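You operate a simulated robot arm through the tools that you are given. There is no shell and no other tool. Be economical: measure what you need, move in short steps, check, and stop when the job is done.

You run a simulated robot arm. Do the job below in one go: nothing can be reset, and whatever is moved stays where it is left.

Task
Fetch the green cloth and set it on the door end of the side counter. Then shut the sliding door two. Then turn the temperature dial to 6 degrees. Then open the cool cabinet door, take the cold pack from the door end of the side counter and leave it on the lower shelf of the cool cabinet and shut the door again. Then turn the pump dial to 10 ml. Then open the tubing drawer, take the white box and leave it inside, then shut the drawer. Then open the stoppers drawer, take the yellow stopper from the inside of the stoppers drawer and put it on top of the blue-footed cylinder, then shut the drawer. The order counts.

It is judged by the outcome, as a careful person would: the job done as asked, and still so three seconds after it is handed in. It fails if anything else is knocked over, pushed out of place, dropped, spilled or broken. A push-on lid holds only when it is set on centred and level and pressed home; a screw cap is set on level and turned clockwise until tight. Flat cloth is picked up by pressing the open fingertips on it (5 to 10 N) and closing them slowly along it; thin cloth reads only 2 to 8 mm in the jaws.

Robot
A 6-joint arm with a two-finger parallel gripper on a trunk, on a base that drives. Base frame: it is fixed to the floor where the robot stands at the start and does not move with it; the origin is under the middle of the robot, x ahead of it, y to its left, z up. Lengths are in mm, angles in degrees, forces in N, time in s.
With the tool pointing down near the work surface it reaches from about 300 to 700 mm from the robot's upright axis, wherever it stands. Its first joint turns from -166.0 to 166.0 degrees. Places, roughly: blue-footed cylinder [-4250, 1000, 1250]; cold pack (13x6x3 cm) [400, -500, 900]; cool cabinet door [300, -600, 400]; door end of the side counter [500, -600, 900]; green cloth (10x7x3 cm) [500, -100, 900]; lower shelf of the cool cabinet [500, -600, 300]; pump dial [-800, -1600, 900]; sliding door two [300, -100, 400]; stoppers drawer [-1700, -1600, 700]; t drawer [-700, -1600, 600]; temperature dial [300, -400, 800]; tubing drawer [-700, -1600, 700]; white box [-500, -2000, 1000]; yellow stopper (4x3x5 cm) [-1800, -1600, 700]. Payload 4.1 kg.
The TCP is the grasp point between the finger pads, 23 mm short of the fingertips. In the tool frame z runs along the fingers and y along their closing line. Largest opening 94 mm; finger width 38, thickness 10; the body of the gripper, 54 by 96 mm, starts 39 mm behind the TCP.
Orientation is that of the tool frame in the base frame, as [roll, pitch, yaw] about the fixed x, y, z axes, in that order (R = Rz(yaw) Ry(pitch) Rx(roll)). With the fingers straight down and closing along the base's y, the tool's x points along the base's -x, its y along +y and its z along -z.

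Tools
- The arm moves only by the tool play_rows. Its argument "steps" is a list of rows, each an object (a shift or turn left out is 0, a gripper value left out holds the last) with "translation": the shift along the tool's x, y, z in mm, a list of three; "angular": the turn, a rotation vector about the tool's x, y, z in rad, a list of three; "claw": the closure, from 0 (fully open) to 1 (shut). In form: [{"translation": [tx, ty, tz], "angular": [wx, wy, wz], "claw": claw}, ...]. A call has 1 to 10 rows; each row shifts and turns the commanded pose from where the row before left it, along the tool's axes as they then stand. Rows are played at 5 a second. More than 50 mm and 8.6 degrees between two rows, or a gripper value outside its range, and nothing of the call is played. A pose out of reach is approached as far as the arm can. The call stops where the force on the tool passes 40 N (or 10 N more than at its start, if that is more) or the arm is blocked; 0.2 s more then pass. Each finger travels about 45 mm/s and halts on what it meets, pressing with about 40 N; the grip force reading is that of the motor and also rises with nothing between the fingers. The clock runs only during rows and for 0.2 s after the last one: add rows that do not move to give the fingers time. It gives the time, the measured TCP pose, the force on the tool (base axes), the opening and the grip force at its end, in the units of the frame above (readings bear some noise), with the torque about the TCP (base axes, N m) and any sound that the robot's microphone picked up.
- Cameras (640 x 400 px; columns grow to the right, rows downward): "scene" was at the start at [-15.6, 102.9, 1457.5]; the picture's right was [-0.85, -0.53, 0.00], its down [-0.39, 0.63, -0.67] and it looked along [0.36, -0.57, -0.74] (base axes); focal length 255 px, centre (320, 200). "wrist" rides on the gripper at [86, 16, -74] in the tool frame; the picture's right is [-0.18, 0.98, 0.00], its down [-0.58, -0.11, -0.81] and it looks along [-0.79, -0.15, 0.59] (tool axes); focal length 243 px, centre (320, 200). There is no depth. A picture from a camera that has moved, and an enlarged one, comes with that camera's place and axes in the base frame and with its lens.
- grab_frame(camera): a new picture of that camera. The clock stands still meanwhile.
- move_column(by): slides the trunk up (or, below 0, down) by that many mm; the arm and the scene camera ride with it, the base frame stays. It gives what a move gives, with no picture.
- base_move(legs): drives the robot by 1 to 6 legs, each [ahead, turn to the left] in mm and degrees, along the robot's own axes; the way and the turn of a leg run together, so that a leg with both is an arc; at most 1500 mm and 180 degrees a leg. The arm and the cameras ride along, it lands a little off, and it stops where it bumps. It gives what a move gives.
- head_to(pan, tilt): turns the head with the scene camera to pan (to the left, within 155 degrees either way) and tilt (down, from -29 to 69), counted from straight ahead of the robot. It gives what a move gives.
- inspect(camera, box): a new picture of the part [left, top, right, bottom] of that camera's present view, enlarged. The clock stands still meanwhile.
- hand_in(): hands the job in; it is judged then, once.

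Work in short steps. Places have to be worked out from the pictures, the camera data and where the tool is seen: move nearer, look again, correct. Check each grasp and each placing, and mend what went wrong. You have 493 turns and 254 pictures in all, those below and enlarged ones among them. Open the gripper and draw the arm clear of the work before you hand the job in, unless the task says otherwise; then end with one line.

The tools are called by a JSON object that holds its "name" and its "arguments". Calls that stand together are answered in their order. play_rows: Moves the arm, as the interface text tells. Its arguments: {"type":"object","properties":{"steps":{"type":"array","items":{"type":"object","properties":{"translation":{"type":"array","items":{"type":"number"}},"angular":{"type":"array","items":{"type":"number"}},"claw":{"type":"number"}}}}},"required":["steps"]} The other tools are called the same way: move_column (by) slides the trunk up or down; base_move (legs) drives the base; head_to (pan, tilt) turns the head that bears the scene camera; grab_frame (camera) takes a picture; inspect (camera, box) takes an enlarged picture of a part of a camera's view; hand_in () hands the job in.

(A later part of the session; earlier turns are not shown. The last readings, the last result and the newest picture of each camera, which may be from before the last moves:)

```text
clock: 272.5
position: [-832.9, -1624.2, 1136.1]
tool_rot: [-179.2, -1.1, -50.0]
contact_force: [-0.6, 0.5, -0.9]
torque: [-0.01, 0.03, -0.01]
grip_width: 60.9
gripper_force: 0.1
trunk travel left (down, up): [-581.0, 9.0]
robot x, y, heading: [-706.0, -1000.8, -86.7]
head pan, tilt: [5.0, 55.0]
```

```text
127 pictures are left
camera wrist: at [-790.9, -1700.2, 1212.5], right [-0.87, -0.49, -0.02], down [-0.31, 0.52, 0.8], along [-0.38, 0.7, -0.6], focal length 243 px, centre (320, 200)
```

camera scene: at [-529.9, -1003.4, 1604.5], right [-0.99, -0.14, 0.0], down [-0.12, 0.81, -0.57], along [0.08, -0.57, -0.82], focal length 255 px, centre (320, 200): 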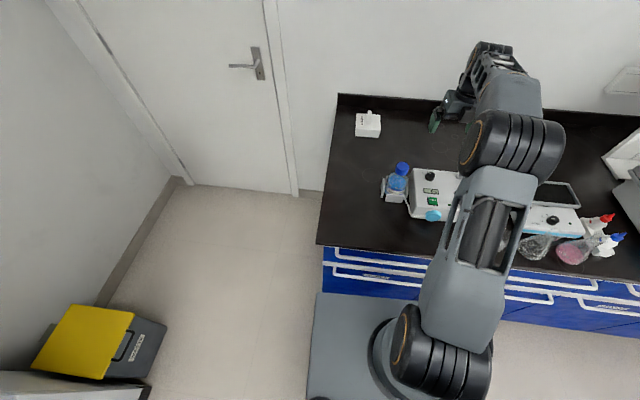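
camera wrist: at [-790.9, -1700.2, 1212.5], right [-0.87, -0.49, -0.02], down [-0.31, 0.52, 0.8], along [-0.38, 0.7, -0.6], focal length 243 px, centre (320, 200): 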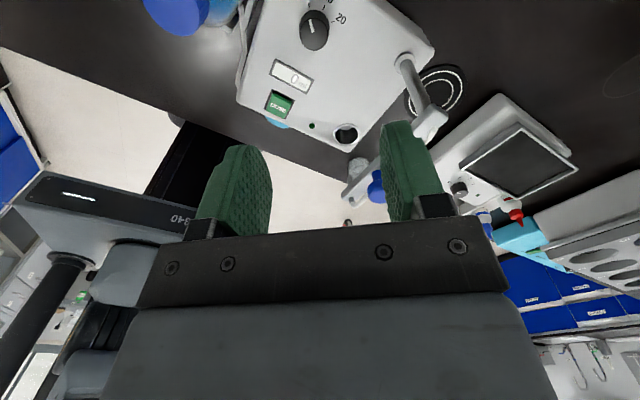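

Knob axis ≈(-824,-1621); bottle cap near (-738,-1618,1030). Descend partway and check clearances.

{"name": "play_rows", "arguments": {"steps": [{"translation": [3.5, -8.8, 0]}, {"translation": [0, 0, 40]}, {"translation": [0, 0, 40]}, {"translation": [0, 0, 35]}, {}]}}

{"name": "grab_frame", "arguments": {"camera": "wrist"}}

{"name": "inspect", "arguments": {"camera": "scene", "box": [370, 120, 500, 230]}}

```text
clock: 273.7
position: [-821.5, -1623.4, 1022.2]
tool_rot: [-179.1, -1.1, -50.0]
contact_force: [-0.3, 0.3, 0.3]
torque: [0.0, -0.04, -0.01]
grip_width: 61.0
gripper_force: 0.1
trunk travel left (down, up): [-581.0, 9.0]
robot x, y, heading: [-704.1, -1000.2, -87.0]
head pan, tilt: [5.0, 55.0]
```

```text
126 pictures are left
camera wrist: at [-779.7, -1699.1, 1098.3], right [-0.87, -0.49, -0.02], down [-0.31, 0.52, 0.8], along [-0.38, 0.7, -0.6], focal length 243 px, centre (320, 200)
```

wrist: 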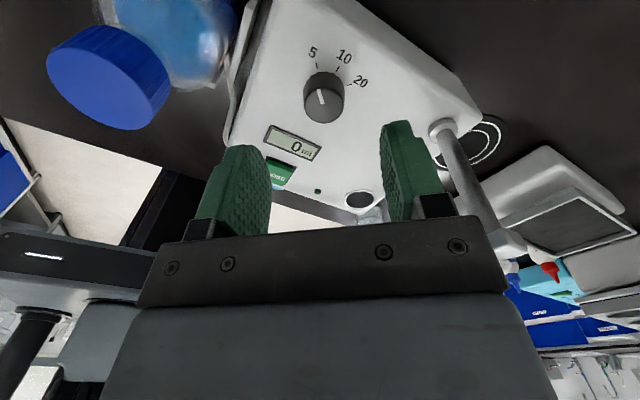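

```text
3.64 times, centred on (435, 175) of scene
camera zoom: at [-530.2, -1002.6, 1604.5], right [-0.99, -0.14, 0.0], down [-0.12, 0.81, -0.57], along [0.08, -0.57, -0.82], focal length 926 px, centre (-98, 291)
```

zoom: 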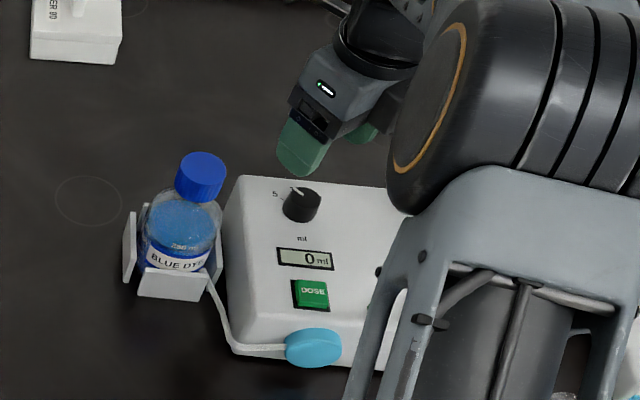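

Aligned. Descend to TCP z≈961 and close on the knob.

{"name": "play_rows", "arguments": {"steps": [{"translation": [0, 0, 30]}, {"translation": [0, 0, 20]}, {"translation": [0, 0, 11]}, {}, {"claw": 0.5}, {"claw": 0.65}, {"claw": 0.8}, {}, {}]}}

{"name": "grab_frame", "arguments": {"camera": "wrist"}}

```text
clock: 275.7
position: [-819.3, -1624.3, 959.9]
tool_rot: [-179.4, -1.0, -50.2]
contact_force: [-9.3, -10.1, -1.2]
torque: [-0.55, 0.22, 0.08]
grip_width: 28.2
gripper_force: 44.6
trunk travel left (down, up): [-581.0, 9.0]
robot x, y, heading: [-705.2, -1000.5, -86.8]
head pan, tilt: [5.0, 55.0]
```

```text
124 pictures are left
camera wrist: at [-778.7, -1700.6, 1036.3], right [-0.87, -0.49, -0.02], down [-0.31, 0.52, 0.8], along [-0.38, 0.7, -0.61], focal length 243 px, centre (320, 200)
```

wrist: 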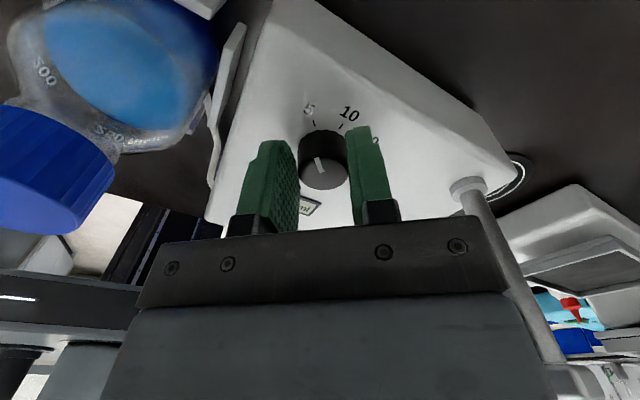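

Gripped (28 mm). Turn +45° in steps.

{"name": "play_rows", "arguments": {"steps": [{"angular": [0, 0, 0.12]}, {"angular": [0, 0, 0.12]}, {"angular": [0, 0, 0.12]}, {"angular": [0, 0, 0.12]}, {"angular": [0, 0, 0.12]}, {"angular": [0, 0, 0.12]}, {}]}}

{"name": "grab_frame", "arguments": {"camera": "wrist"}}

```text
clock: 276.8
position: [-825.5, -1627.1, 960.0]
tool_rot: [-179.2, -1.1, -80.6]
contact_force: [-10.9, -10.9, -12.0]
torque: [-0.73, 0.54, 0.11]
grip_width: 28.4
gripper_force: 44.6
trunk travel left (down, up): [-581.0, 9.0]
robot x, y, heading: [-706.7, -997.4, -87.3]
head pan, tilt: [5.0, 55.0]
stopped in row 5: the force on the tool passed its limit at 41 N (the readings are from after the stop); the commanded pose is now the measured one
```

```text
123 pictures are left
camera wrist: at [-827.9, -1713.1, 1036.4], right [-1.0, 0.02, -0.02], down [0.0, 0.61, 0.8], along [0.03, 0.8, -0.6], focal length 243 px, centre (320, 200)
```

wrist: 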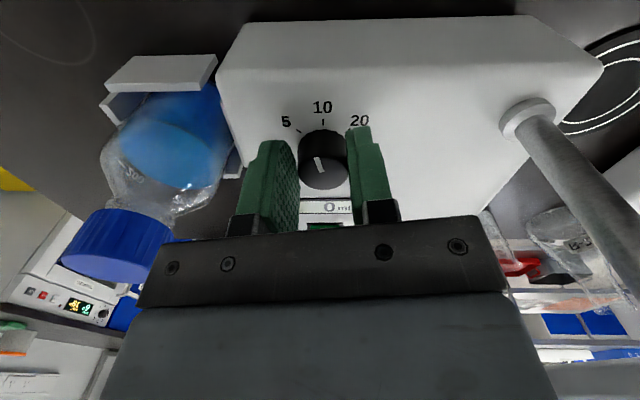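

30° done; continue the remaining ~14°.

{"name": "play_rows", "arguments": {"steps": [{"angular": [0, 0, 0.085]}, {"angular": [0, 0, 0.085]}, {"angular": [0, 0, 0.07]}, {}]}}

{"name": "inspect", "arguments": {"camera": "wrist", "box": [230, 60, 410, 220]}}

```text
clock: 277.8
position: [-827.8, -1627.1, 959.9]
tool_rot: [-178.9, -0.9, -94.5]
contact_force: [-32.9, -14.1, -15.4]
torque: [-0.96, 0.85, 0.27]
grip_width: 28.5
gripper_force: 44.5
trunk travel left (down, up): [-581.0, 9.0]
robot x, y, heading: [-706.5, -1000.2, -87.4]
head pan, tilt: [5.0, 55.0]
```

```text
2.50 times, centred on (320, 140) of wrist
camera zoom: at [-851.6, -1710.4, 1035.9], right [-0.97, 0.26, -0.02], down [0.14, 0.58, 0.8], along [0.22, 0.77, -0.6], focal length 606 px, centre (320, 350)
```

zoom: 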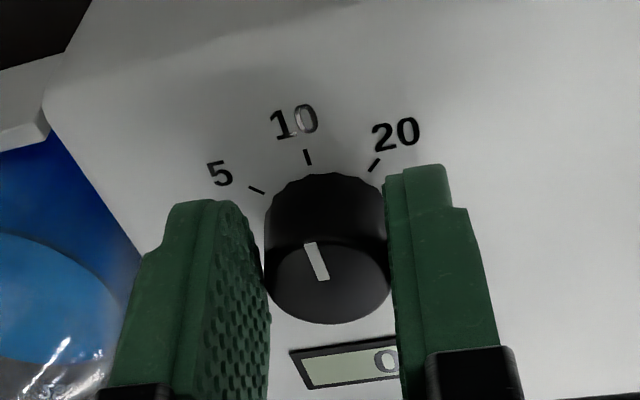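

Turned 44°. Release and back up to verify.

{"name": "play_rows", "arguments": {"steps": [{"claw": 0.6}, {"claw": 0.4}, {}, {"translation": [0, 0, -30]}, {"translation": [0, 0, -40]}, {"translation": [0, 0, -40]}, {"translation": [0, 0, -40]}]}}

{"name": "inspect", "arguments": {"camera": "wrist", "box": [250, 0, 410, 90]}}

{"name": "inspect", "arguments": {"camera": "scene", "box": [410, 160, 450, 190]}}

```text
clock: 279.4
position: [-824.7, -1623.9, 1112.9]
tool_rot: [-178.9, -0.7, -94.3]
contact_force: [-0.4, -0.6, 0.5]
torque: [0.02, -0.03, -0.01]
grip_width: 56.1
gripper_force: 0.2
trunk travel left (down, up): [-581.0, 9.0]
robot x, y, heading: [-702.6, -996.6, -87.1]
head pan, tilt: [5.0, 55.0]
```

```text
4.00 times, centred on (330, 45) of wrist
camera zoom: at [-847.6, -1706.5, 1188.0], right [-0.97, 0.26, -0.02], down [0.14, 0.58, 0.8], along [0.22, 0.77, -0.6], focal length 970 px, centre (280, 820)
```

zoom: 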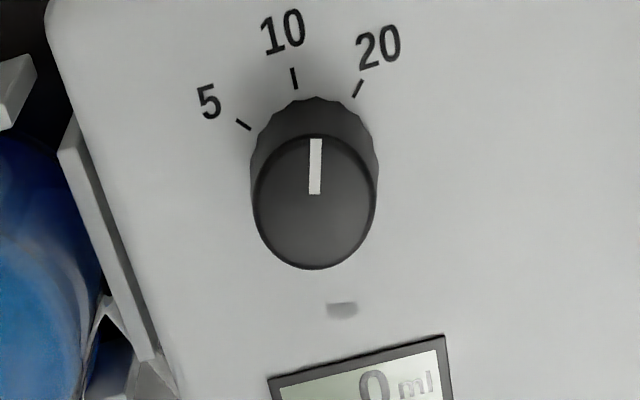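

```text
13.33 times, centred on (430, 175) of scene
camera zoom: at [-530.4, -1002.9, 1604.5], right [-0.99, -0.14, 0.0], down [-0.11, 0.81, -0.57], along [0.08, -0.57, -0.82], focal length 3396 px, centre (-1147, 533)
```

zoom: 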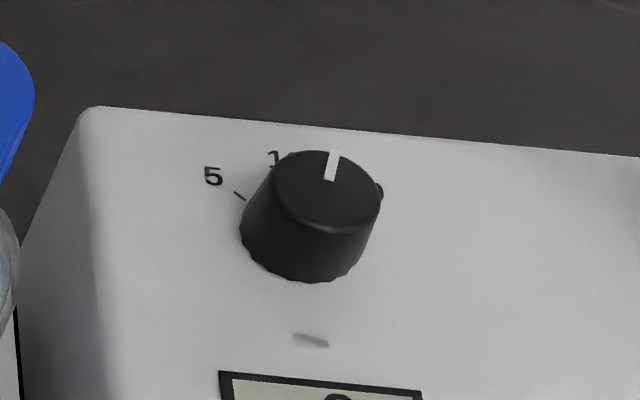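

Back-projection shows the pointer is ~14° past 10 (ticks 45° apart; knob axis (-826,-1617)). I re-grip better centred and turn back 14°.

{"name": "play_rows", "arguments": {"steps": [{"translation": [-6.3, 2.1, 0]}, {"translation": [0, 0, 45]}, {"translation": [0, 0, 45]}, {"translation": [0, 0, 40]}, {"translation": [0, 0, 23]}, {}, {"claw": 0.55}, {"claw": 0.65}, {"claw": 0.75}, {}]}}

```text
clock: 281.6
position: [-827.3, -1618.2, 958.6]
tool_rot: [-179.0, -0.8, -94.4]
contact_force: [-24.5, 1.9, -2.2]
torque: [-0.04, 0.84, 0.05]
grip_width: 28.6
gripper_force: 44.7
trunk travel left (down, up): [-581.0, 9.0]
robot x, y, heading: [-705.8, -999.5, -87.6]
head pan, tilt: [5.0, 55.0]
```

{"name": "play_rows", "arguments": {"steps": [{"translation": [0, 1.5, 0]}, {"angular": [0, 0, -0.08]}, {"angular": [0, 0, -0.08]}, {"angular": [0, 0, -0.08]}, {}]}}

{"name": "inspect", "arguments": {"camera": "wrist", "box": [230, 60, 410, 220]}}

```text
clock: 282.8
position: [-826.4, -1619.2, 957.7]
tool_rot: [-179.0, -0.9, -80.4]
contact_force: [-15.5, 6.9, -9.1]
torque: [1.29, 0.36, 0.05]
grip_width: 28.1
gripper_force: 45.0
trunk travel left (down, up): [-581.0, 9.0]
robot x, y, heading: [-708.6, -1002.7, -86.9]
head pan, tilt: [5.0, 55.0]
```

```text
2.50 times, centred on (320, 140) of wrist
camera zoom: at [-829.6, -1704.8, 1033.0], right [-1.0, 0.02, -0.02], down [-0.01, 0.6, 0.8], along [0.03, 0.8, -0.6], focal length 606 px, centre (320, 350)
```

zoom: 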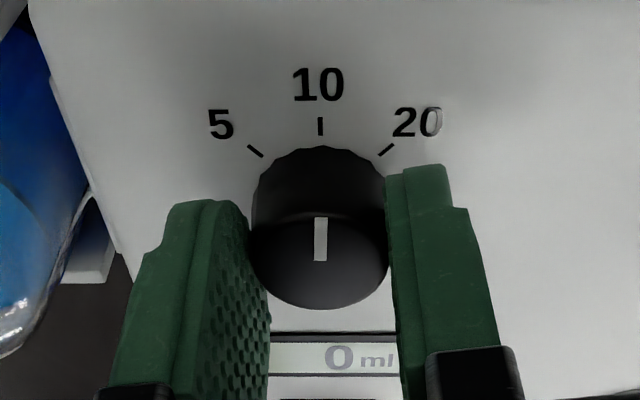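

Pointer is dead on 10. Release and verify.

{"name": "play_rows", "arguments": {"steps": [{"claw": 0.6}, {"claw": 0.4}, {}, {"translation": [0, 0, -30]}, {"translation": [0, 0, -40]}, {"translation": [0, 0, -40]}, {"translation": [0, 0, -45]}]}}

{"name": "inspect", "arguments": {"camera": "wrist", "box": [250, 0, 410, 90]}}

```text
clock: 284.4
position: [-827.3, -1614.8, 1114.2]
tool_rot: [-179.2, -1.0, -80.4]
contact_force: [0.2, -0.5, -0.9]
torque: [-0.01, -0.01, 0.0]
grip_width: 56.3
gripper_force: 0.1
trunk travel left (down, up): [-581.0, 9.0]
robot x, y, heading: [-706.7, -1004.7, -87.1]
head pan, tilt: [5.0, 55.0]
```

```text
4.00 times, centred on (330, 45) of wrist
camera zoom: at [-831.2, -1702.4, 1190.4], right [-1.0, 0.02, -0.02], down [0.0, 0.6, 0.8], along [0.03, 0.8, -0.6], focal length 970 px, centre (280, 820)
```

zoom: 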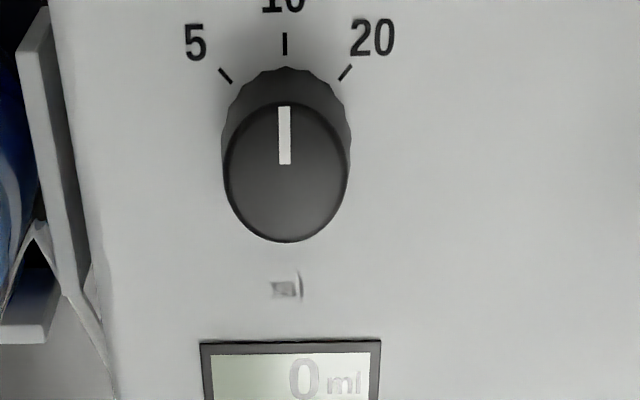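

Pump dial is on 10. Next, look closely at the white box and the drawer fronts.

{"name": "head_to", "arguments": {"pan": 15, "tilt": 45}}

{"name": "grab_frame", "arguments": {"camera": "scene"}}

{"name": "inspect", "arguments": {"camera": "scene", "box": [350, 90, 500, 190]}}

```text
clock: 285.2
position: [-827.9, -1616.7, 1113.7]
tool_rot: [-179.2, -1.1, -80.5]
contact_force: [-0.3, -0.3, 0.3]
torque: [0.01, 0.0, -0.03]
grip_width: 56.7
gripper_force: 0.0
trunk travel left (down, up): [-581.0, 9.0]
robot x, y, heading: [-708.9, -1004.1, -87.2]
head pan, tilt: [15.0, 45.0]
```

```text
117 pictures are left
camera scene: at [-515.7, -1009.2, 1617.9], right [-0.95, -0.31, 0.0], down [-0.22, 0.67, -0.71], along [0.22, -0.67, -0.71], focal length 255 px, centre (320, 200)
```

scene: 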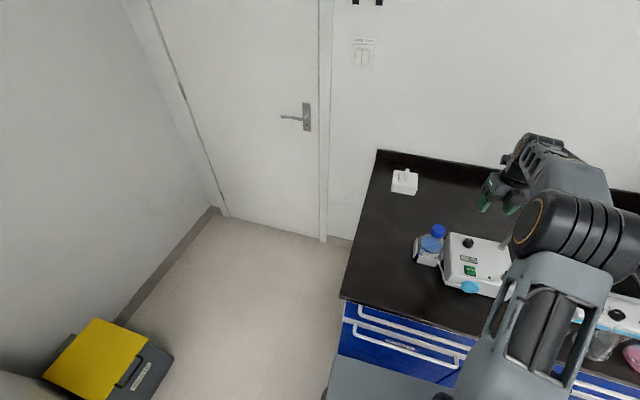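

```text
4.00 times, centred on (425, 140) of scene
camera zoom: at [-515.7, -1009.2, 1617.9], right [-0.95, -0.31, 0.0], down [-0.22, 0.67, -0.71], along [0.22, -0.67, -0.71], focal length 1019 px, centre (-100, 440)
```

zoom: 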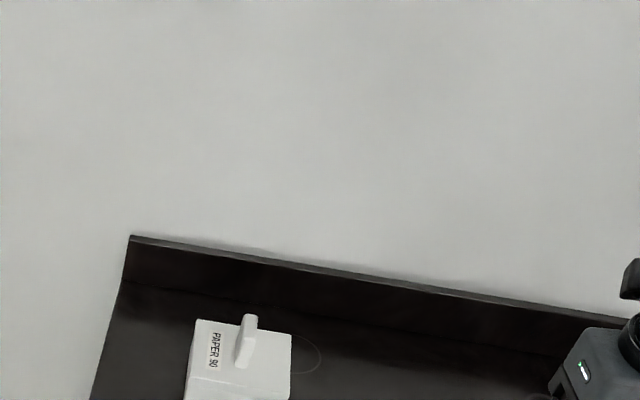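

The box ("PAPER 90") has a grip tab on top and stands near the counter's left end, which I can reach from the end side. First the drawer: back off and view the fronts.

{"name": "base_move", "arguments": {"legs": [[-200, 0], [0, -20], [-220, 0], [0, 17]]}}

{"name": "head_to", "arguments": {"pan": 0, "tilt": 45}}

{"name": "grab_frame", "arguments": {"camera": "scene"}}

```text
clock: 290.1
position: [-805.0, -1202.0, 1113.7]
tool_rot: [-179.2, -1.0, -83.4]
contact_force: [-0.3, -0.3, -1.2]
torque: [-0.03, 0.06, 0.01]
grip_width: 56.6
gripper_force: 0.0
trunk travel left (down, up): [-581.0, 9.0]
robot x, y, heading: [-648.5, -595.2, -90.0]
head pan, tilt: [15.0, 45.0]
```

```text
clock: 290.9
position: [-805.6, -1201.9, 1113.2]
tool_rot: [-179.2, -1.0, -83.5]
contact_force: [-0.4, 0.0, 0.2]
torque: [-0.01, 0.01, 0.01]
grip_width: 56.2
gripper_force: 0.1
trunk travel left (down, up): [-581.0, 9.0]
robot x, y, heading: [-652.9, -591.3, -90.1]
head pan, tilt: [0.0, 45.0]
```

```text
115 pictures are left
camera scene: at [-483.1, -614.7, 1617.9], right [-1.0, 0.0, 0.0], down [0.0, 0.71, -0.71], along [0.0, -0.71, -0.71], focal length 255 px, centre (320, 200)
```

scene: 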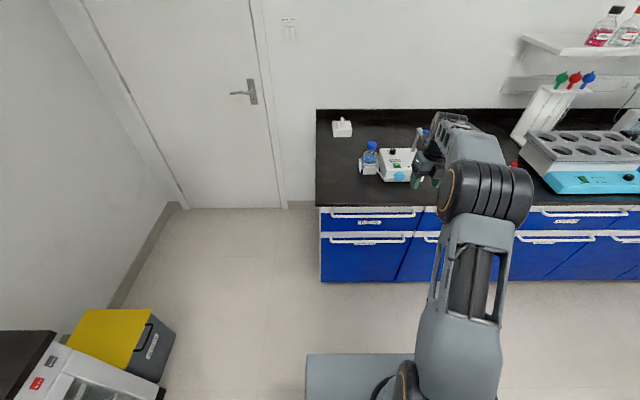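

Handle of TUBING drawer ≈ (-721,-1376,760). Orient the tool horizontally toward −y with the fingers closing vertically.

{"name": "play_rows", "arguments": {"steps": [{"angular": [0, 0.149, 0], "claw": 0.2}, {"angular": [0, 0.149, 0]}, {"angular": [0, 0.149, 0]}, {"angular": [0, 0.149, 0]}, {"angular": [0, 0.149, 0]}, {"angular": [0, 0.149, 0]}, {"angular": [0, 0.149, 0]}, {"angular": [0, 0.149, 0]}, {"angular": [0, 0.149, 0]}, {"angular": [0, 0.149, 0]}]}}

{"name": "play_rows", "arguments": {"steps": [{"angular": [0, 0.063, 0]}, {"angular": [0, 0, -0.149]}, {"angular": [0, 0, -0.149]}, {"angular": [0, 0, -0.149]}, {"angular": [0, 0, -0.149]}, {"angular": [0, 0, -0.149]}, {"angular": [0, 0, -0.149]}, {"angular": [0, 0, -0.149]}, {"angular": [0, 0, -0.149]}, {"angular": [0, 0, -0.149]}]}}

{"name": "play_rows", "arguments": {"steps": [{"angular": [0, 0, -0.149]}, {"angular": [0, 0, -0.08]}]}}

{"name": "move_column", "arguments": {"by": -350}}

{"name": "grab_frame", "arguments": {"camera": "wrist"}}

```text
clock: 293.1
position: [-806.5, -1202.9, 1113.3]
tool_rot: [-166.7, -86.5, -96.6]
contact_force: [-0.6, -0.1, 0.0]
torque: [-0.01, -0.03, -0.01]
grip_width: 75.3
gripper_force: 0.0
trunk travel left (down, up): [-581.0, 9.0]
robot x, y, heading: [-651.5, -593.7, -90.0]
head pan, tilt: [0.0, 45.0]
```

```text
clock: 295.2
position: [-804.5, -1201.2, 1113.0]
tool_rot: [89.9, -13.8, 6.6]
contact_force: [0.3, 0.1, -0.3]
torque: [0.02, -0.01, 0.0]
grip_width: 75.5
gripper_force: 0.1
trunk travel left (down, up): [-581.0, 9.0]
robot x, y, heading: [-648.3, -591.2, -90.2]
head pan, tilt: [0.0, 45.0]
```

```text
clock: 295.9
position: [-805.7, -1202.7, 1114.5]
tool_rot: [89.9, -0.7, 6.6]
contact_force: [-0.4, -0.3, 0.3]
torque: [0.01, 0.02, -0.05]
grip_width: 75.2
gripper_force: 0.1
trunk travel left (down, up): [-581.0, 9.0]
robot x, y, heading: [-653.4, -595.3, -90.2]
head pan, tilt: [0.0, 45.0]
```

```text
clock: 299.3
position: [-805.5, -1201.5, 763.2]
tool_rot: [89.9, -0.8, 6.4]
contact_force: [0.6, 0.3, 0.1]
torque: [-0.01, -0.02, 0.02]
grip_width: 75.2
gripper_force: 0.1
trunk travel left (down, up): [-231.0, 359.0]
robot x, y, heading: [-651.9, -595.2, -90.1]
head pan, tilt: [0.0, 45.0]
```

```text
114 pictures are left
camera wrist: at [-728.6, -1117.8, 781.3], right [-0.2, -0.02, 0.98], down [-0.67, 0.73, -0.12], along [-0.72, -0.68, -0.16], focal length 243 px, centre (320, 200)
```

wrist: 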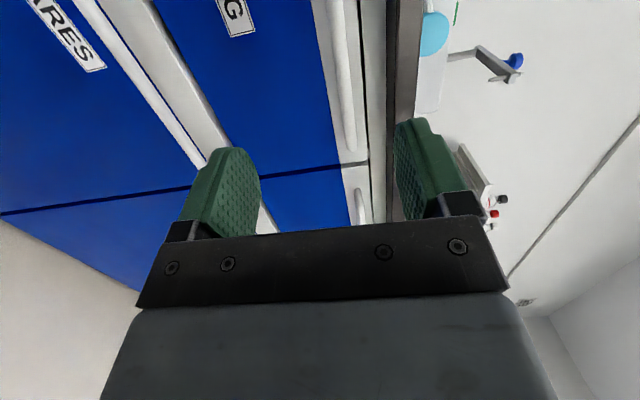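

Handle seen at z≈778. Shift up 15, left 26, and advance 110 mm.

{"name": "play_rows", "arguments": {"steps": [{"translation": [13, 8, 0]}, {"translation": [13, 7, 0]}, {"translation": [0, 0, 40]}, {"translation": [0, 0, 40]}, {"translation": [0, 0, 30]}, {}]}}

{"name": "grab_frame", "arguments": {"camera": "wrist"}}

```text
clock: 300.7
position: [-766.1, -1310.2, 778.6]
tool_rot: [89.9, -0.9, 6.6]
contact_force: [0.4, 0.4, -0.5]
torque: [0.0, 0.03, -0.03]
grip_width: 75.2
gripper_force: 0.1
trunk travel left (down, up): [-231.0, 359.0]
robot x, y, heading: [-653.6, -590.2, -90.0]
head pan, tilt: [0.0, 45.0]
```

```text
113 pictures are left
camera wrist: at [-689.5, -1225.8, 796.1], right [-0.2, -0.02, 0.98], down [-0.67, 0.73, -0.12], along [-0.72, -0.68, -0.16], focal length 243 px, centre (320, 200)
```

wrist: 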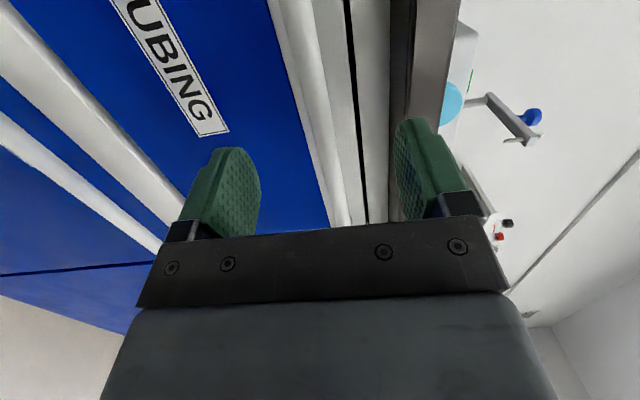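

Bar at z≈775, on the centre line; the counter underside is at ~826, so narrow the fingers to ~45 mm before advancing.

{"name": "play_rows", "arguments": {"steps": [{"translation": [0, -3, 0], "claw": 0.5}, {}, {"translation": [0, 0, 25]}, {"translation": [0, 0, 15]}, {"translation": [0, 0, 12]}, {}]}}

{"name": "grab_frame", "arguments": {"camera": "wrist"}}

```text
clock: 302.1
position: [-760.0, -1361.5, 776.6]
tool_rot: [89.9, -0.8, 6.5]
contact_force: [-0.7, 0.8, 0.1]
torque: [-0.02, 0.03, 0.02]
grip_width: 46.8
gripper_force: 0.0
trunk travel left (down, up): [-231.0, 359.0]
robot x, y, heading: [-649.1, -591.8, -90.2]
head pan, tilt: [0.0, 45.0]
```

```text
112 pictures are left
camera wrist: at [-683.4, -1276.6, 794.0], right [-0.2, -0.02, 0.98], down [-0.67, 0.73, -0.12], along [-0.72, -0.68, -0.16], focal length 243 px, centre (320, 200)
```

wrist: 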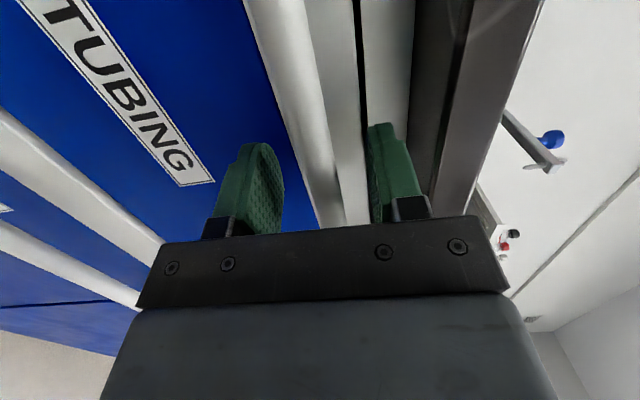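

Bar is between the fingers. Advance 10 mm and close.

{"name": "play_rows", "arguments": {"steps": [{"translation": [0, 0, 10]}, {"claw": 0.65}, {"claw": 0.8}, {"claw": 0.95}, {}, {}]}}

```text
clock: 302.7
position: [-760.8, -1366.4, 776.9]
tool_rot: [90.1, -0.8, 6.5]
contact_force: [3.7, 21.9, 6.8]
torque: [1.09, 0.13, -0.25]
grip_width: 46.6
gripper_force: 22.7
trunk travel left (down, up): [-231.0, 359.0]
robot x, y, heading: [-649.3, -591.5, -90.1]
head pan, tilt: [0.0, 45.0]
stopped in row 3: the force on the tool passed its limit at 41 N (the readings are from after the stop); the commanded pose is now the measured one
```

Tips touched the front; back 4 mm and close.

{"name": "play_rows", "arguments": {"steps": [{"translation": [0, 0, -5]}, {"claw": 0.65}, {"claw": 0.75}, {"claw": 0.9}, {"claw": 1.0}, {}]}}

{"name": "grab_frame", "arguments": {"camera": "wrist"}}

```text
clock: 304.1
position: [-760.5, -1362.7, 779.4]
tool_rot: [89.7, -0.8, 6.5]
contact_force: [-1.3, -2.2, 22.1]
torque: [0.22, 1.73, -0.01]
grip_width: 13.0
gripper_force: 44.9
trunk travel left (down, up): [-231.0, 359.0]
robot x, y, heading: [-648.3, -597.5, -89.9]
head pan, tilt: [0.0, 45.0]
```

```text
111 pictures are left
camera wrist: at [-683.6, -1278.9, 797.0], right [-0.19, -0.02, 0.98], down [-0.67, 0.74, -0.12], along [-0.72, -0.68, -0.16], focal length 243 px, centre (320, 200)
```

wrist: 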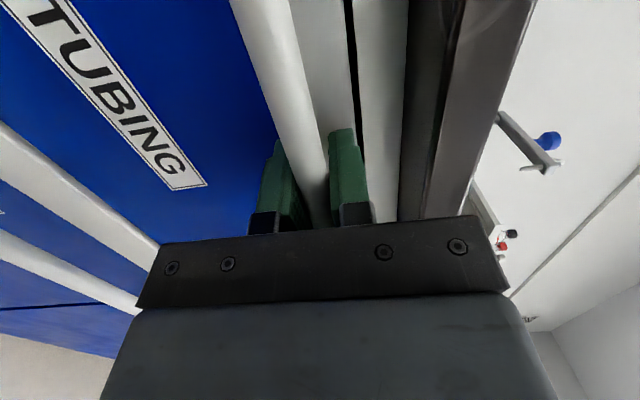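

Gripped the 13 mm bar. Pull straight +y gently.

{"name": "play_rows", "arguments": {"steps": [{"translation": [0, 2, 0]}, {"translation": [1.1, 0, -10]}, {"translation": [1.7, 0, -15]}, {"translation": [2.3, 0, -20]}, {"translation": [2.3, 0, -20]}, {"translation": [2.3, 0, -20]}]}}

```text
clock: 305.5
position: [-761.0, -1277.8, 779.4]
tool_rot: [89.8, -0.8, 6.5]
contact_force: [1.4, 0.5, 28.2]
torque: [0.48, 1.69, 1.17]
grip_width: 12.8
gripper_force: 45.1
trunk travel left (down, up): [-231.0, 359.0]
robot x, y, heading: [-652.4, -588.1, -90.3]
head pan, tilt: [0.0, 45.0]
```

Drawer slides. Continue.

{"name": "play_rows", "arguments": {"steps": [{"translation": [2.3, 1, -20]}, {"translation": [2.3, 1, -20]}, {"translation": [2.3, 0, -20]}, {"translation": [2.3, 0, -20]}, {"translation": [2.3, 0, -20]}, {"translation": [2.3, 0, -20]}, {"translation": [2.3, 0, -20]}, {"translation": [2.3, 0, -20]}]}}

{"name": "grab_frame", "arguments": {"camera": "scene"}}

```text
clock: 307.3
position: [-762.7, -1116.9, 779.1]
tool_rot: [90.4, -1.1, 6.2]
contact_force: [-22.7, -0.3, 1.9]
torque: [0.01, 1.74, -0.21]
grip_width: 13.1
gripper_force: 44.6
trunk travel left (down, up): [-231.0, 359.0]
robot x, y, heading: [-651.8, -592.9, -90.4]
head pan, tilt: [0.0, 45.0]
```

```text
110 pictures are left
camera scene: at [-485.0, -614.3, 1268.1], right [-1.0, 0.0, 0.0], down [0.0, 0.71, -0.71], along [0.0, -0.71, -0.71], focal length 255 px, centre (320, 200)
```

scene: 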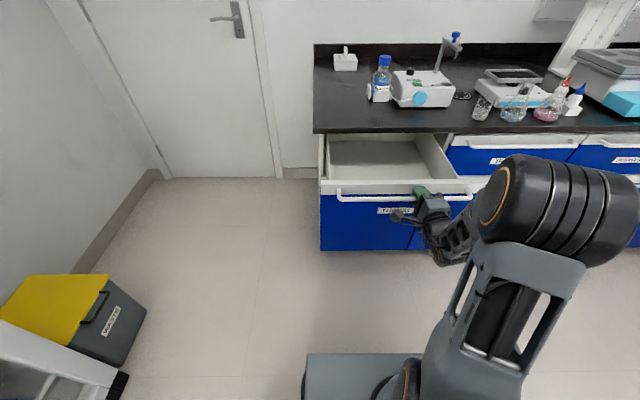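

Drawer is open ~245 mm and empty. Release the handle and back off.

{"name": "play_rows", "arguments": {"steps": [{"claw": 0.7}, {"claw": 0.5}, {}, {"translation": [3, 0, -25]}, {"translation": [4, 0, -35]}, {"translation": [4, 0, -35]}]}}

{"name": "move_column", "arguments": {"by": 355}}

{"name": "grab_frame", "arguments": {"camera": "scene"}}

```text
clock: 308.7
position: [-773.7, -1041.6, 780.1]
tool_rot: [90.3, -0.9, 6.6]
contact_force: [0.6, -0.1, 0.3]
torque: [0.0, 0.02, -0.01]
grip_width: 46.9
gripper_force: 0.1
out of reach, approached as far as the arm can: row 6
trunk travel left (down, up): [-231.0, 359.0]
robot x, y, heading: [-651.4, -591.9, -90.0]
head pan, tilt: [0.0, 45.0]
```

```text
clock: 312.2
position: [-775.9, -1041.6, 1134.8]
tool_rot: [90.2, -0.8, 6.5]
contact_force: [0.3, -0.8, 0.2]
torque: [-0.01, 0.01, 0.0]
grip_width: 47.1
gripper_force: 0.0
trunk travel left (down, up): [-586.0, 4.0]
robot x, y, heading: [-652.5, -594.4, -90.3]
head pan, tilt: [0.0, 45.0]
```

```text
109 pictures are left
camera scene: at [-483.2, -614.0, 1622.9], right [-1.0, 0.0, 0.0], down [0.0, 0.71, -0.71], along [0.0, -0.71, -0.71], focal length 255 px, centre (320, 200)
```

scene: 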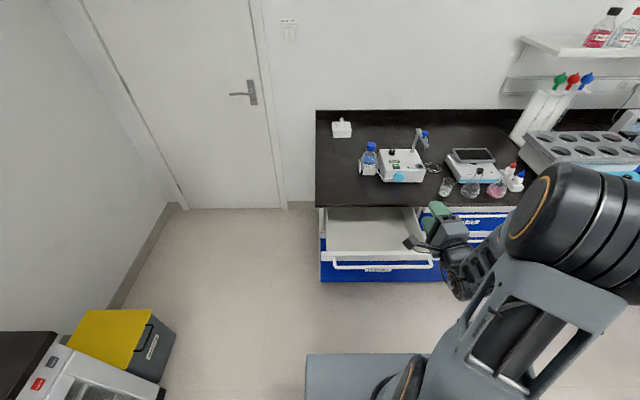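

Now reorient the tool down, and drive round to the counter's left end.

{"name": "play_rows", "arguments": {"steps": [{"angular": [0.149, 0, 0], "claw": 0}, {"angular": [0.149, 0, 0]}, {"angular": [0.149, 0, 0]}, {"angular": [0.149, 0, 0]}, {"angular": [0.149, 0, 0]}, {"angular": [0.149, 0, 0]}, {"angular": [0.149, 0, 0]}, {"angular": [0.149, 0, 0]}, {"angular": [0.149, 0, 0]}, {"angular": [0.149, 0, 0]}]}}

{"name": "play_rows", "arguments": {"steps": [{"angular": [0.075, 0, 0]}]}}

{"name": "base_move", "arguments": {"legs": [[0, 90], [550, 0], [0, -90], [500, 0]]}}

{"name": "head_to", "arguments": {"pan": -40, "tilt": 45}}

{"name": "grab_frame", "arguments": {"camera": "scene"}}

```text
clock: 314.4
position: [-776.3, -1041.4, 1133.8]
tool_rot: [175.8, -0.9, 6.4]
contact_force: [-0.6, 0.6, 0.5]
torque: [-0.02, -0.03, -0.02]
grip_width: 93.9
gripper_force: 0.0
trunk travel left (down, up): [-586.0, 4.0]
robot x, y, heading: [-654.9, -596.1, -90.1]
head pan, tilt: [0.0, 45.0]
```

```text
clock: 314.8
position: [-776.3, -1041.6, 1135.6]
tool_rot: [180.0, -0.9, 6.3]
contact_force: [-0.1, 0.1, 0.2]
torque: [0.01, 0.01, -0.01]
grip_width: 93.8
gripper_force: 0.1
trunk travel left (down, up): [-586.0, 4.0]
robot x, y, heading: [-650.4, -595.3, -89.8]
head pan, tilt: [0.0, 45.0]
```

```text
clock: 328.1
position: [-194.9, -1526.3, 1135.2]
tool_rot: [179.9, -0.9, 8.6]
contact_force: [-0.8, 0.3, 0.1]
torque: [0.05, -0.01, 0.02]
grip_width: 94.1
gripper_force: 0.0
trunk travel left (down, up): [-586.0, 4.0]
robot x, y, heading: [-90.1, -1072.7, -88.0]
head pan, tilt: [0.0, 45.0]
```

```text
clock: 329.2
position: [-194.5, -1526.0, 1135.0]
tool_rot: [179.9, -0.9, 8.6]
contact_force: [-0.9, 0.1, -0.2]
torque: [-0.02, -0.02, -0.02]
grip_width: 94.0
gripper_force: 0.1
trunk travel left (down, up): [-586.0, 4.0]
robot x, y, heading: [-91.2, -1070.6, -88.1]
head pan, tilt: [-40.0, 45.0]
```

```text
108 pictures are left
camera scene: at [28.1, -1071.6, 1622.9], right [-0.79, 0.62, 0.0], down [0.44, 0.56, -0.71], along [-0.44, -0.56, -0.71], focal length 255 px, centre (320, 200)
```

scene: 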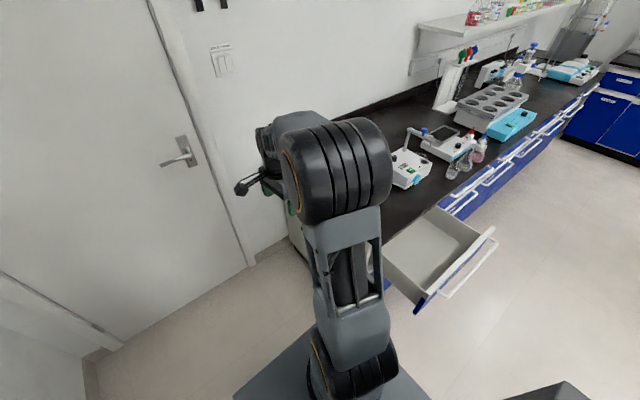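

Swing the arm to the right side, then drive on 430 mm.

{"name": "play_rows", "arguments": {"steps": [{"translation": [-32.6, -31, 0]}, {"translation": [-32.6, -31, 0]}, {"translation": [-32.6, -31, 0]}, {"translation": [-32.6, -31, 0]}, {"translation": [-32.6, -31, 0]}, {"translation": [-32.6, -31, 0]}, {"translation": [-32.6, -31, 0]}, {"translation": [-32.6, -31, 0]}]}}

{"name": "base_move", "arguments": {"legs": [[430, -2]]}}

{"name": "grab_frame", "arguments": {"camera": "wrist"}}

{"name": "head_to", "arguments": {"pan": -60, "tilt": 50}}

{"name": "grab_frame", "arguments": {"camera": "scene"}}

```text
clock: 331.0
position: [-489.4, -1318.7, 1131.7]
tool_rot: [179.9, -0.9, 8.6]
contact_force: [0.3, -0.3, -0.4]
torque: [0.0, -0.02, 0.02]
grip_width: 94.1
gripper_force: 0.0
trunk travel left (down, up): [-586.0, 4.0]
robot x, y, heading: [-86.3, -1075.7, -88.0]
head pan, tilt: [-40.0, 45.0]
```

```text
clock: 333.6
position: [-488.8, -1739.7, 1131.4]
tool_rot: [180.0, -1.1, 6.8]
contact_force: [-0.4, -0.3, 0.2]
torque: [0.0, 0.03, 0.01]
grip_width: 93.9
gripper_force: 0.2
trunk travel left (down, up): [-586.0, 4.0]
robot x, y, heading: [-81.0, -1502.6, -89.7]
head pan, tilt: [-40.0, 45.0]
```

```text
107 pictures are left
camera wrist: at [-402.8, -1744.8, 1207.8], right [-0.07, -1.0, 0.0], down [-0.6, 0.04, 0.8], along [-0.79, 0.05, -0.6], focal length 243 px, centre (320, 200)
```

wrist: 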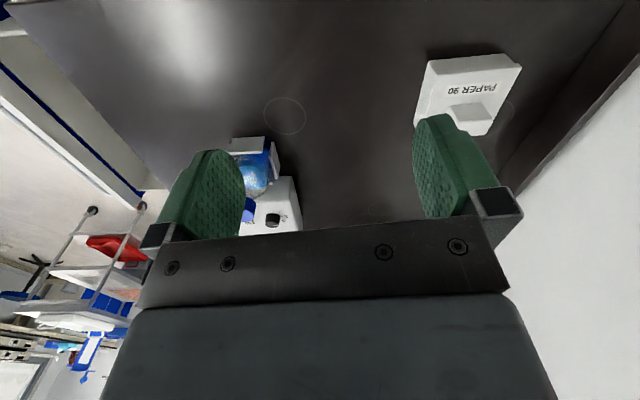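

```text
clock: 334.4
position: [-489.2, -1740.6, 1132.4]
tool_rot: [179.9, -1.0, 6.9]
contact_force: [0.3, -0.3, 0.3]
torque: [0.01, 0.03, 0.0]
grip_width: 93.9
gripper_force: 0.1
trunk travel left (down, up): [-586.0, 4.0]
robot x, y, heading: [-82.0, -1507.9, -90.0]
head pan, tilt: [-60.0, 50.0]
```

```text
106 pictures are left
camera scene: at [21.6, -1483.2, 1616.1], right [-0.5, 0.86, 0.0], down [0.66, 0.39, -0.64], along [-0.56, -0.32, -0.77], focal length 255 px, centre (320, 200)
```

scene: 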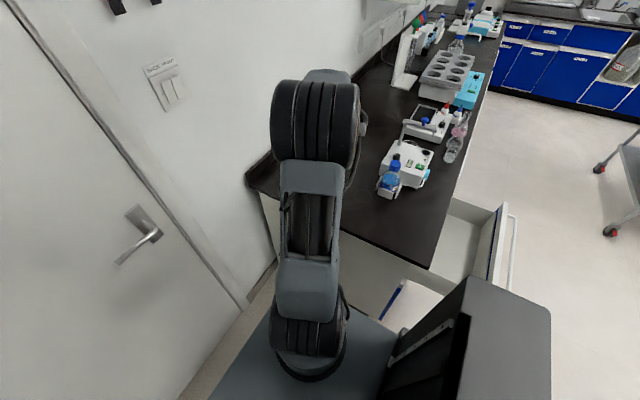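

Box near (-597,-1930), its tab is thin along x, so fingers must close along x. Rotate the tool so that the camera is on the near side (yaw ≈97).

{"name": "play_rows", "arguments": {"steps": [{"angular": [0, 0, -0.149]}, {"angular": [0, 0, -0.149]}, {"angular": [0, 0, -0.149]}, {"angular": [0, 0, -0.149]}, {"angular": [0, 0, -0.149]}, {"angular": [0, 0, -0.149]}, {"angular": [0, 0, -0.149]}, {"angular": [0, 0, -0.149]}, {"angular": [0, 0, -0.149]}, {"angular": [0, 0, -0.11]}]}}

{"name": "grab_frame", "arguments": {"camera": "wrist"}}

```text
clock: 336.6
position: [-489.2, -1739.4, 1132.6]
tool_rot: [179.1, 0.0, 90.1]
contact_force: [-0.8, 0.3, 0.0]
torque: [0.0, -0.02, 0.0]
grip_width: 94.1
gripper_force: 0.1
trunk travel left (down, up): [-586.0, 4.0]
robot x, y, heading: [-79.5, -1503.5, -89.9]
head pan, tilt: [-60.0, 50.0]
```

```text
105 pictures are left
camera wrist: at [-474.0, -1652.1, 1206.7], right [0.98, -0.18, 0.02], down [-0.12, -0.58, 0.8], along [-0.14, -0.79, -0.59], focal length 243 px, centre (320, 200)
```

wrist: 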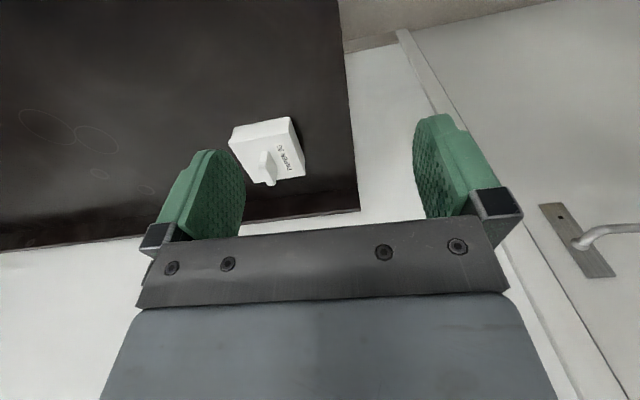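

{"name": "inspect", "arguments": {"camera": "wrist", "box": [210, 100, 330, 200]}}

```text
4.00 times, centred on (270, 150) of wrist
camera zoom: at [-474.0, -1652.1, 1206.7], right [0.98, -0.18, 0.02], down [-0.12, -0.58, 0.8], along [-0.14, -0.79, -0.59], focal length 970 px, centre (520, 400)
```

zoom: 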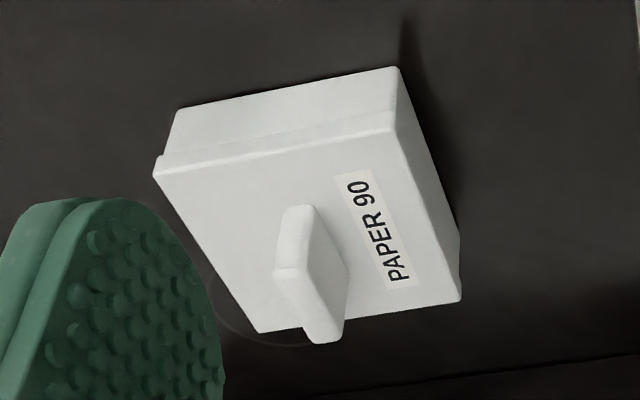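

Box lid ≈885, 105×105 mm, centre ≈(-613,-1935); fin top ≈937 along y. Drive 60 mm nearer and go above the fin.

{"name": "base_move", "arguments": {"legs": [[60, 0]]}}

{"name": "play_rows", "arguments": {"steps": [{"translation": [-29, -31, 0]}, {"translation": [-29, -31, 0]}, {"translation": [-29, -31, 0]}, {"translation": [-29, -31, 0]}, {"translation": [0, 0, 40]}, {"translation": [0, 0, 40]}]}}

{"name": "grab_frame", "arguments": {"camera": "wrist"}}

```text
clock: 337.6
position: [-488.8, -1800.6, 1131.5]
tool_rot: [179.1, 0.0, 90.1]
contact_force: [-0.6, 0.2, -0.1]
torque: [0.01, 0.0, 0.03]
grip_width: 93.7
gripper_force: 0.1
trunk travel left (down, up): [-586.0, 4.0]
robot x, y, heading: [-81.8, -1569.1, -89.9]
head pan, tilt: [-60.0, 50.0]
```

```text
clock: 339.0
position: [-611.3, -1917.7, 1050.5]
tool_rot: [179.0, -0.1, 90.1]
contact_force: [-0.4, 0.3, -0.5]
torque: [0.01, 0.01, -0.01]
grip_width: 94.2
gripper_force: 0.1
trunk travel left (down, up): [-586.0, 4.0]
robot x, y, heading: [-81.5, -1564.7, -89.7]
head pan, tilt: [-60.0, 50.0]
```

```text
103 pictures are left
camera wrist: at [-596.2, -1830.9, 1124.6], right [0.98, -0.18, 0.02], down [-0.12, -0.58, 0.8], along [-0.14, -0.79, -0.59], focal length 243 px, centre (320, 200)
```

wrist: 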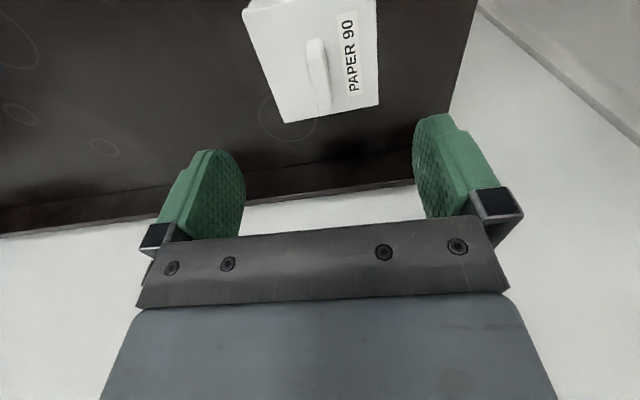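

Refined fin centre ≈(-612,-1938). Shift 20 mm and descend to about 960, check.

{"name": "play_rows", "arguments": {"steps": [{"translation": [-20, -1, 0], "claw": 0.3}, {"translation": [0, 0, 45]}, {"translation": [0, 0, 40]}, {}]}}

{"name": "grab_frame", "arguments": {"camera": "wrist"}}

```text
clock: 340.0
position: [-610.9, -1934.6, 963.4]
tool_rot: [179.1, 0.0, 90.1]
contact_force: [-0.4, -0.2, -0.7]
torque: [-0.02, 0.0, 0.02]
grip_width: 65.8
gripper_force: 0.0
trunk travel left (down, up): [-586.0, 4.0]
robot x, y, heading: [-81.2, -1565.7, -89.4]
head pan, tilt: [-60.0, 50.0]
```

```text
102 pictures are left
camera wrist: at [-596.7, -1847.6, 1038.2], right [0.98, -0.18, 0.02], down [-0.12, -0.58, 0.8], along [-0.14, -0.79, -0.59], focal length 243 px, centre (320, 200)
```

wrist: 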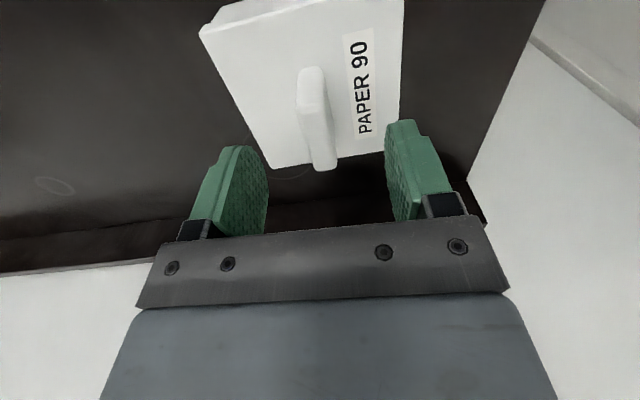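

Fin at x≈-614, y −1917…−1960, top ≈929. Descend to TCP ≈921 and close.

{"name": "play_rows", "arguments": {"steps": [{"translation": [-3, -3, 15]}, {"translation": [0, 0, 15]}, {"translation": [0, 0, 12]}, {}, {"claw": 0.5}, {"claw": 0.7}, {"claw": 0.85}, {"claw": 1.0}, {}, {}]}}

{"name": "grab_frame", "arguments": {"camera": "wrist"}}

```text
clock: 342.2
position: [-612.7, -1938.6, 921.9]
tool_rot: [179.1, -0.1, 90.1]
contact_force: [-2.3, -0.9, 3.9]
torque: [0.08, 0.42, 0.06]
grip_width: 14.6
gripper_force: 40.3
trunk travel left (down, up): [-586.0, 4.0]
robot x, y, heading: [-79.6, -1567.9, -89.6]
head pan, tilt: [-60.0, 50.0]
```

```text
101 pictures are left
camera wrist: at [-597.8, -1852.1, 997.1], right [0.98, -0.18, 0.01], down [-0.12, -0.58, 0.8], along [-0.14, -0.79, -0.59], focal length 243 px, centre (320, 200)
```

wrist: 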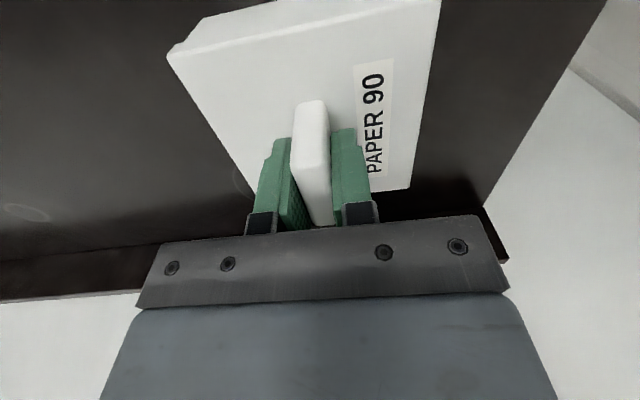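

Fin gripped (14.6 mm). Lift and check that the whole box comes along.

{"name": "play_rows", "arguments": {"steps": [{"translation": [0, 0, -10]}, {"translation": [0, 0, -20]}, {"translation": [0, 0, -40]}, {"translation": [0, 0, -45]}, {"translation": [0, 0, -45]}, {}]}}

{"name": "grab_frame", "arguments": {"camera": "wrist"}}

{"name": "grab_frame", "arguments": {"camera": "scene"}}

```text
clock: 343.6
position: [-613.0, -1938.2, 1083.7]
tool_rot: [179.0, -0.1, 89.9]
contact_force: [1.0, -0.4, -1.1]
torque: [0.0, 0.01, 0.01]
grip_width: 14.7
gripper_force: 40.6
trunk travel left (down, up): [-586.0, 4.0]
robot x, y, heading: [-83.3, -1566.5, -89.7]
head pan, tilt: [-60.0, 50.0]
```

```text
100 pictures are left
camera wrist: at [-598.4, -1852.1, 1159.5], right [0.98, -0.18, 0.02], down [-0.12, -0.58, 0.8], along [-0.14, -0.79, -0.59], focal length 243 px, centre (320, 200)
```

wrist: 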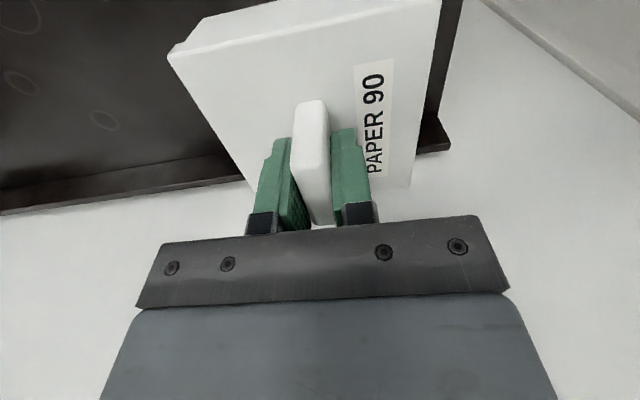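

```text
99 pictures are left
camera scene: at [21.5, -1543.7, 1616.0], right [-0.5, 0.86, 0.0], down [0.66, 0.39, -0.64], along [-0.56, -0.32, -0.77], focal length 255 px, centre (320, 200)
```

scene: 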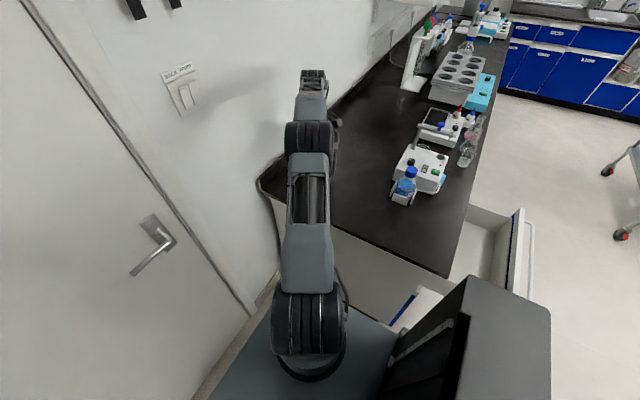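

Whole box lifted. Shift it left over the counter's end, back the base 200 mm and carry it toward the open drawer.

{"name": "play_rows", "arguments": {"steps": [{"translation": [0, 35, 0]}, {"translation": [0, 35, 0]}, {"translation": [0, 0, -30]}]}}

{"name": "base_move", "arguments": {"legs": [[-200, 0]]}}

{"name": "play_rows", "arguments": {"steps": [{"translation": [45, 0, 0]}, {"translation": [45, 0, 0]}, {"translation": [45, 0, 0]}, {"translation": [45, 0, 0]}, {"translation": [45, 0, 0]}, {"translation": [45, 0, 0]}, {"translation": [45, 0, 0]}, {"translation": [45, 0, 0]}]}}

{"name": "head_to", "arguments": {"pan": -95, "tilt": 50}}

{"name": "grab_frame", "arguments": {"camera": "scene"}}

{"name": "grab_frame", "arguments": {"camera": "wrist"}}

```text
clock: 344.4
position: [-543.5, -1936.6, 1114.6]
tool_rot: [179.1, 0.0, 90.1]
contact_force: [-0.9, 0.0, -1.3]
torque: [-0.01, -0.03, -0.03]
grip_width: 14.8
gripper_force: 40.2
trunk travel left (down, up): [-586.0, 4.0]
robot x, y, heading: [-77.8, -1565.6, -89.9]
head pan, tilt: [-60.0, 50.0]
```

```text
clock: 346.0
position: [-543.1, -1736.4, 1114.7]
tool_rot: [178.9, 0.1, 90.2]
contact_force: [0.5, 0.5, -0.8]
torque: [-0.03, -0.02, -0.02]
grip_width: 14.5
gripper_force: 40.6
trunk travel left (down, up): [-586.0, 4.0]
robot x, y, heading: [-85.1, -1364.2, -89.7]
head pan, tilt: [-60.0, 50.0]
```

```text
clock: 347.8
position: [-547.0, -1375.3, 1117.7]
tool_rot: [179.0, 0.0, 90.3]
contact_force: [-0.3, -0.2, -1.6]
torque: [-0.02, -0.01, -0.04]
grip_width: 14.5
gripper_force: 39.8
trunk travel left (down, up): [-586.0, 4.0]
robot x, y, heading: [-81.8, -1362.6, -89.6]
head pan, tilt: [-60.0, 50.0]
```

```text
clock: 348.8
position: [-547.4, -1376.1, 1116.4]
tool_rot: [179.0, -0.1, 90.3]
contact_force: [-0.1, -0.3, -1.4]
torque: [0.0, -0.03, 0.05]
grip_width: 14.6
gripper_force: 39.5
trunk travel left (down, up): [-586.0, 4.0]
robot x, y, heading: [-83.5, -1362.1, -89.4]
head pan, tilt: [-95.0, 50.0]
```

```text
98 pictures are left
camera scene: at [10.0, -1296.3, 1616.0], right [0.08, 1.0, 0.0], down [0.76, -0.06, -0.64], along [-0.64, 0.05, -0.77], focal length 255 px, centre (320, 200)
```

scene: 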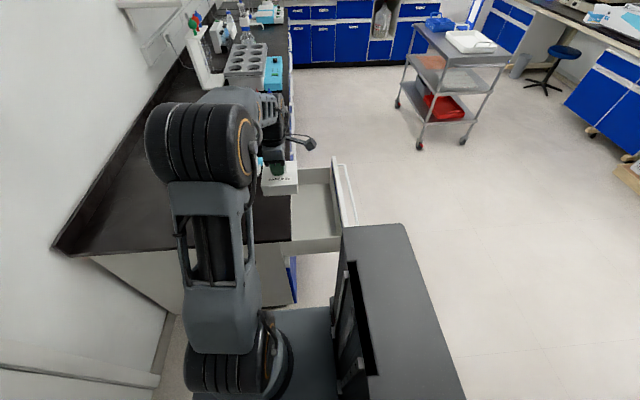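

```text
97 pictures are left
camera wrist: at [-532.8, -1289.2, 1190.9], right [0.98, -0.18, 0.02], down [-0.12, -0.58, 0.8], along [-0.14, -0.79, -0.59], focal length 243 px, centre (320, 200)
```

wrist: 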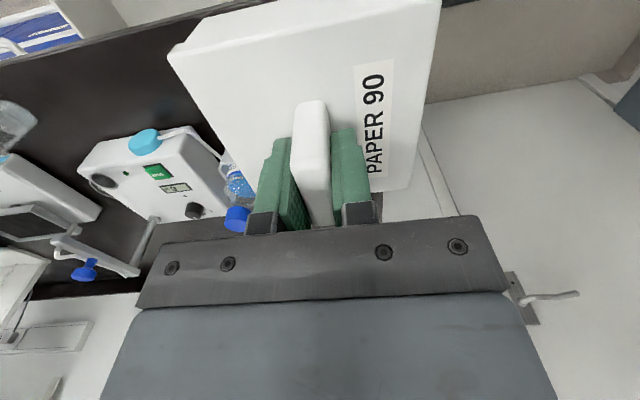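

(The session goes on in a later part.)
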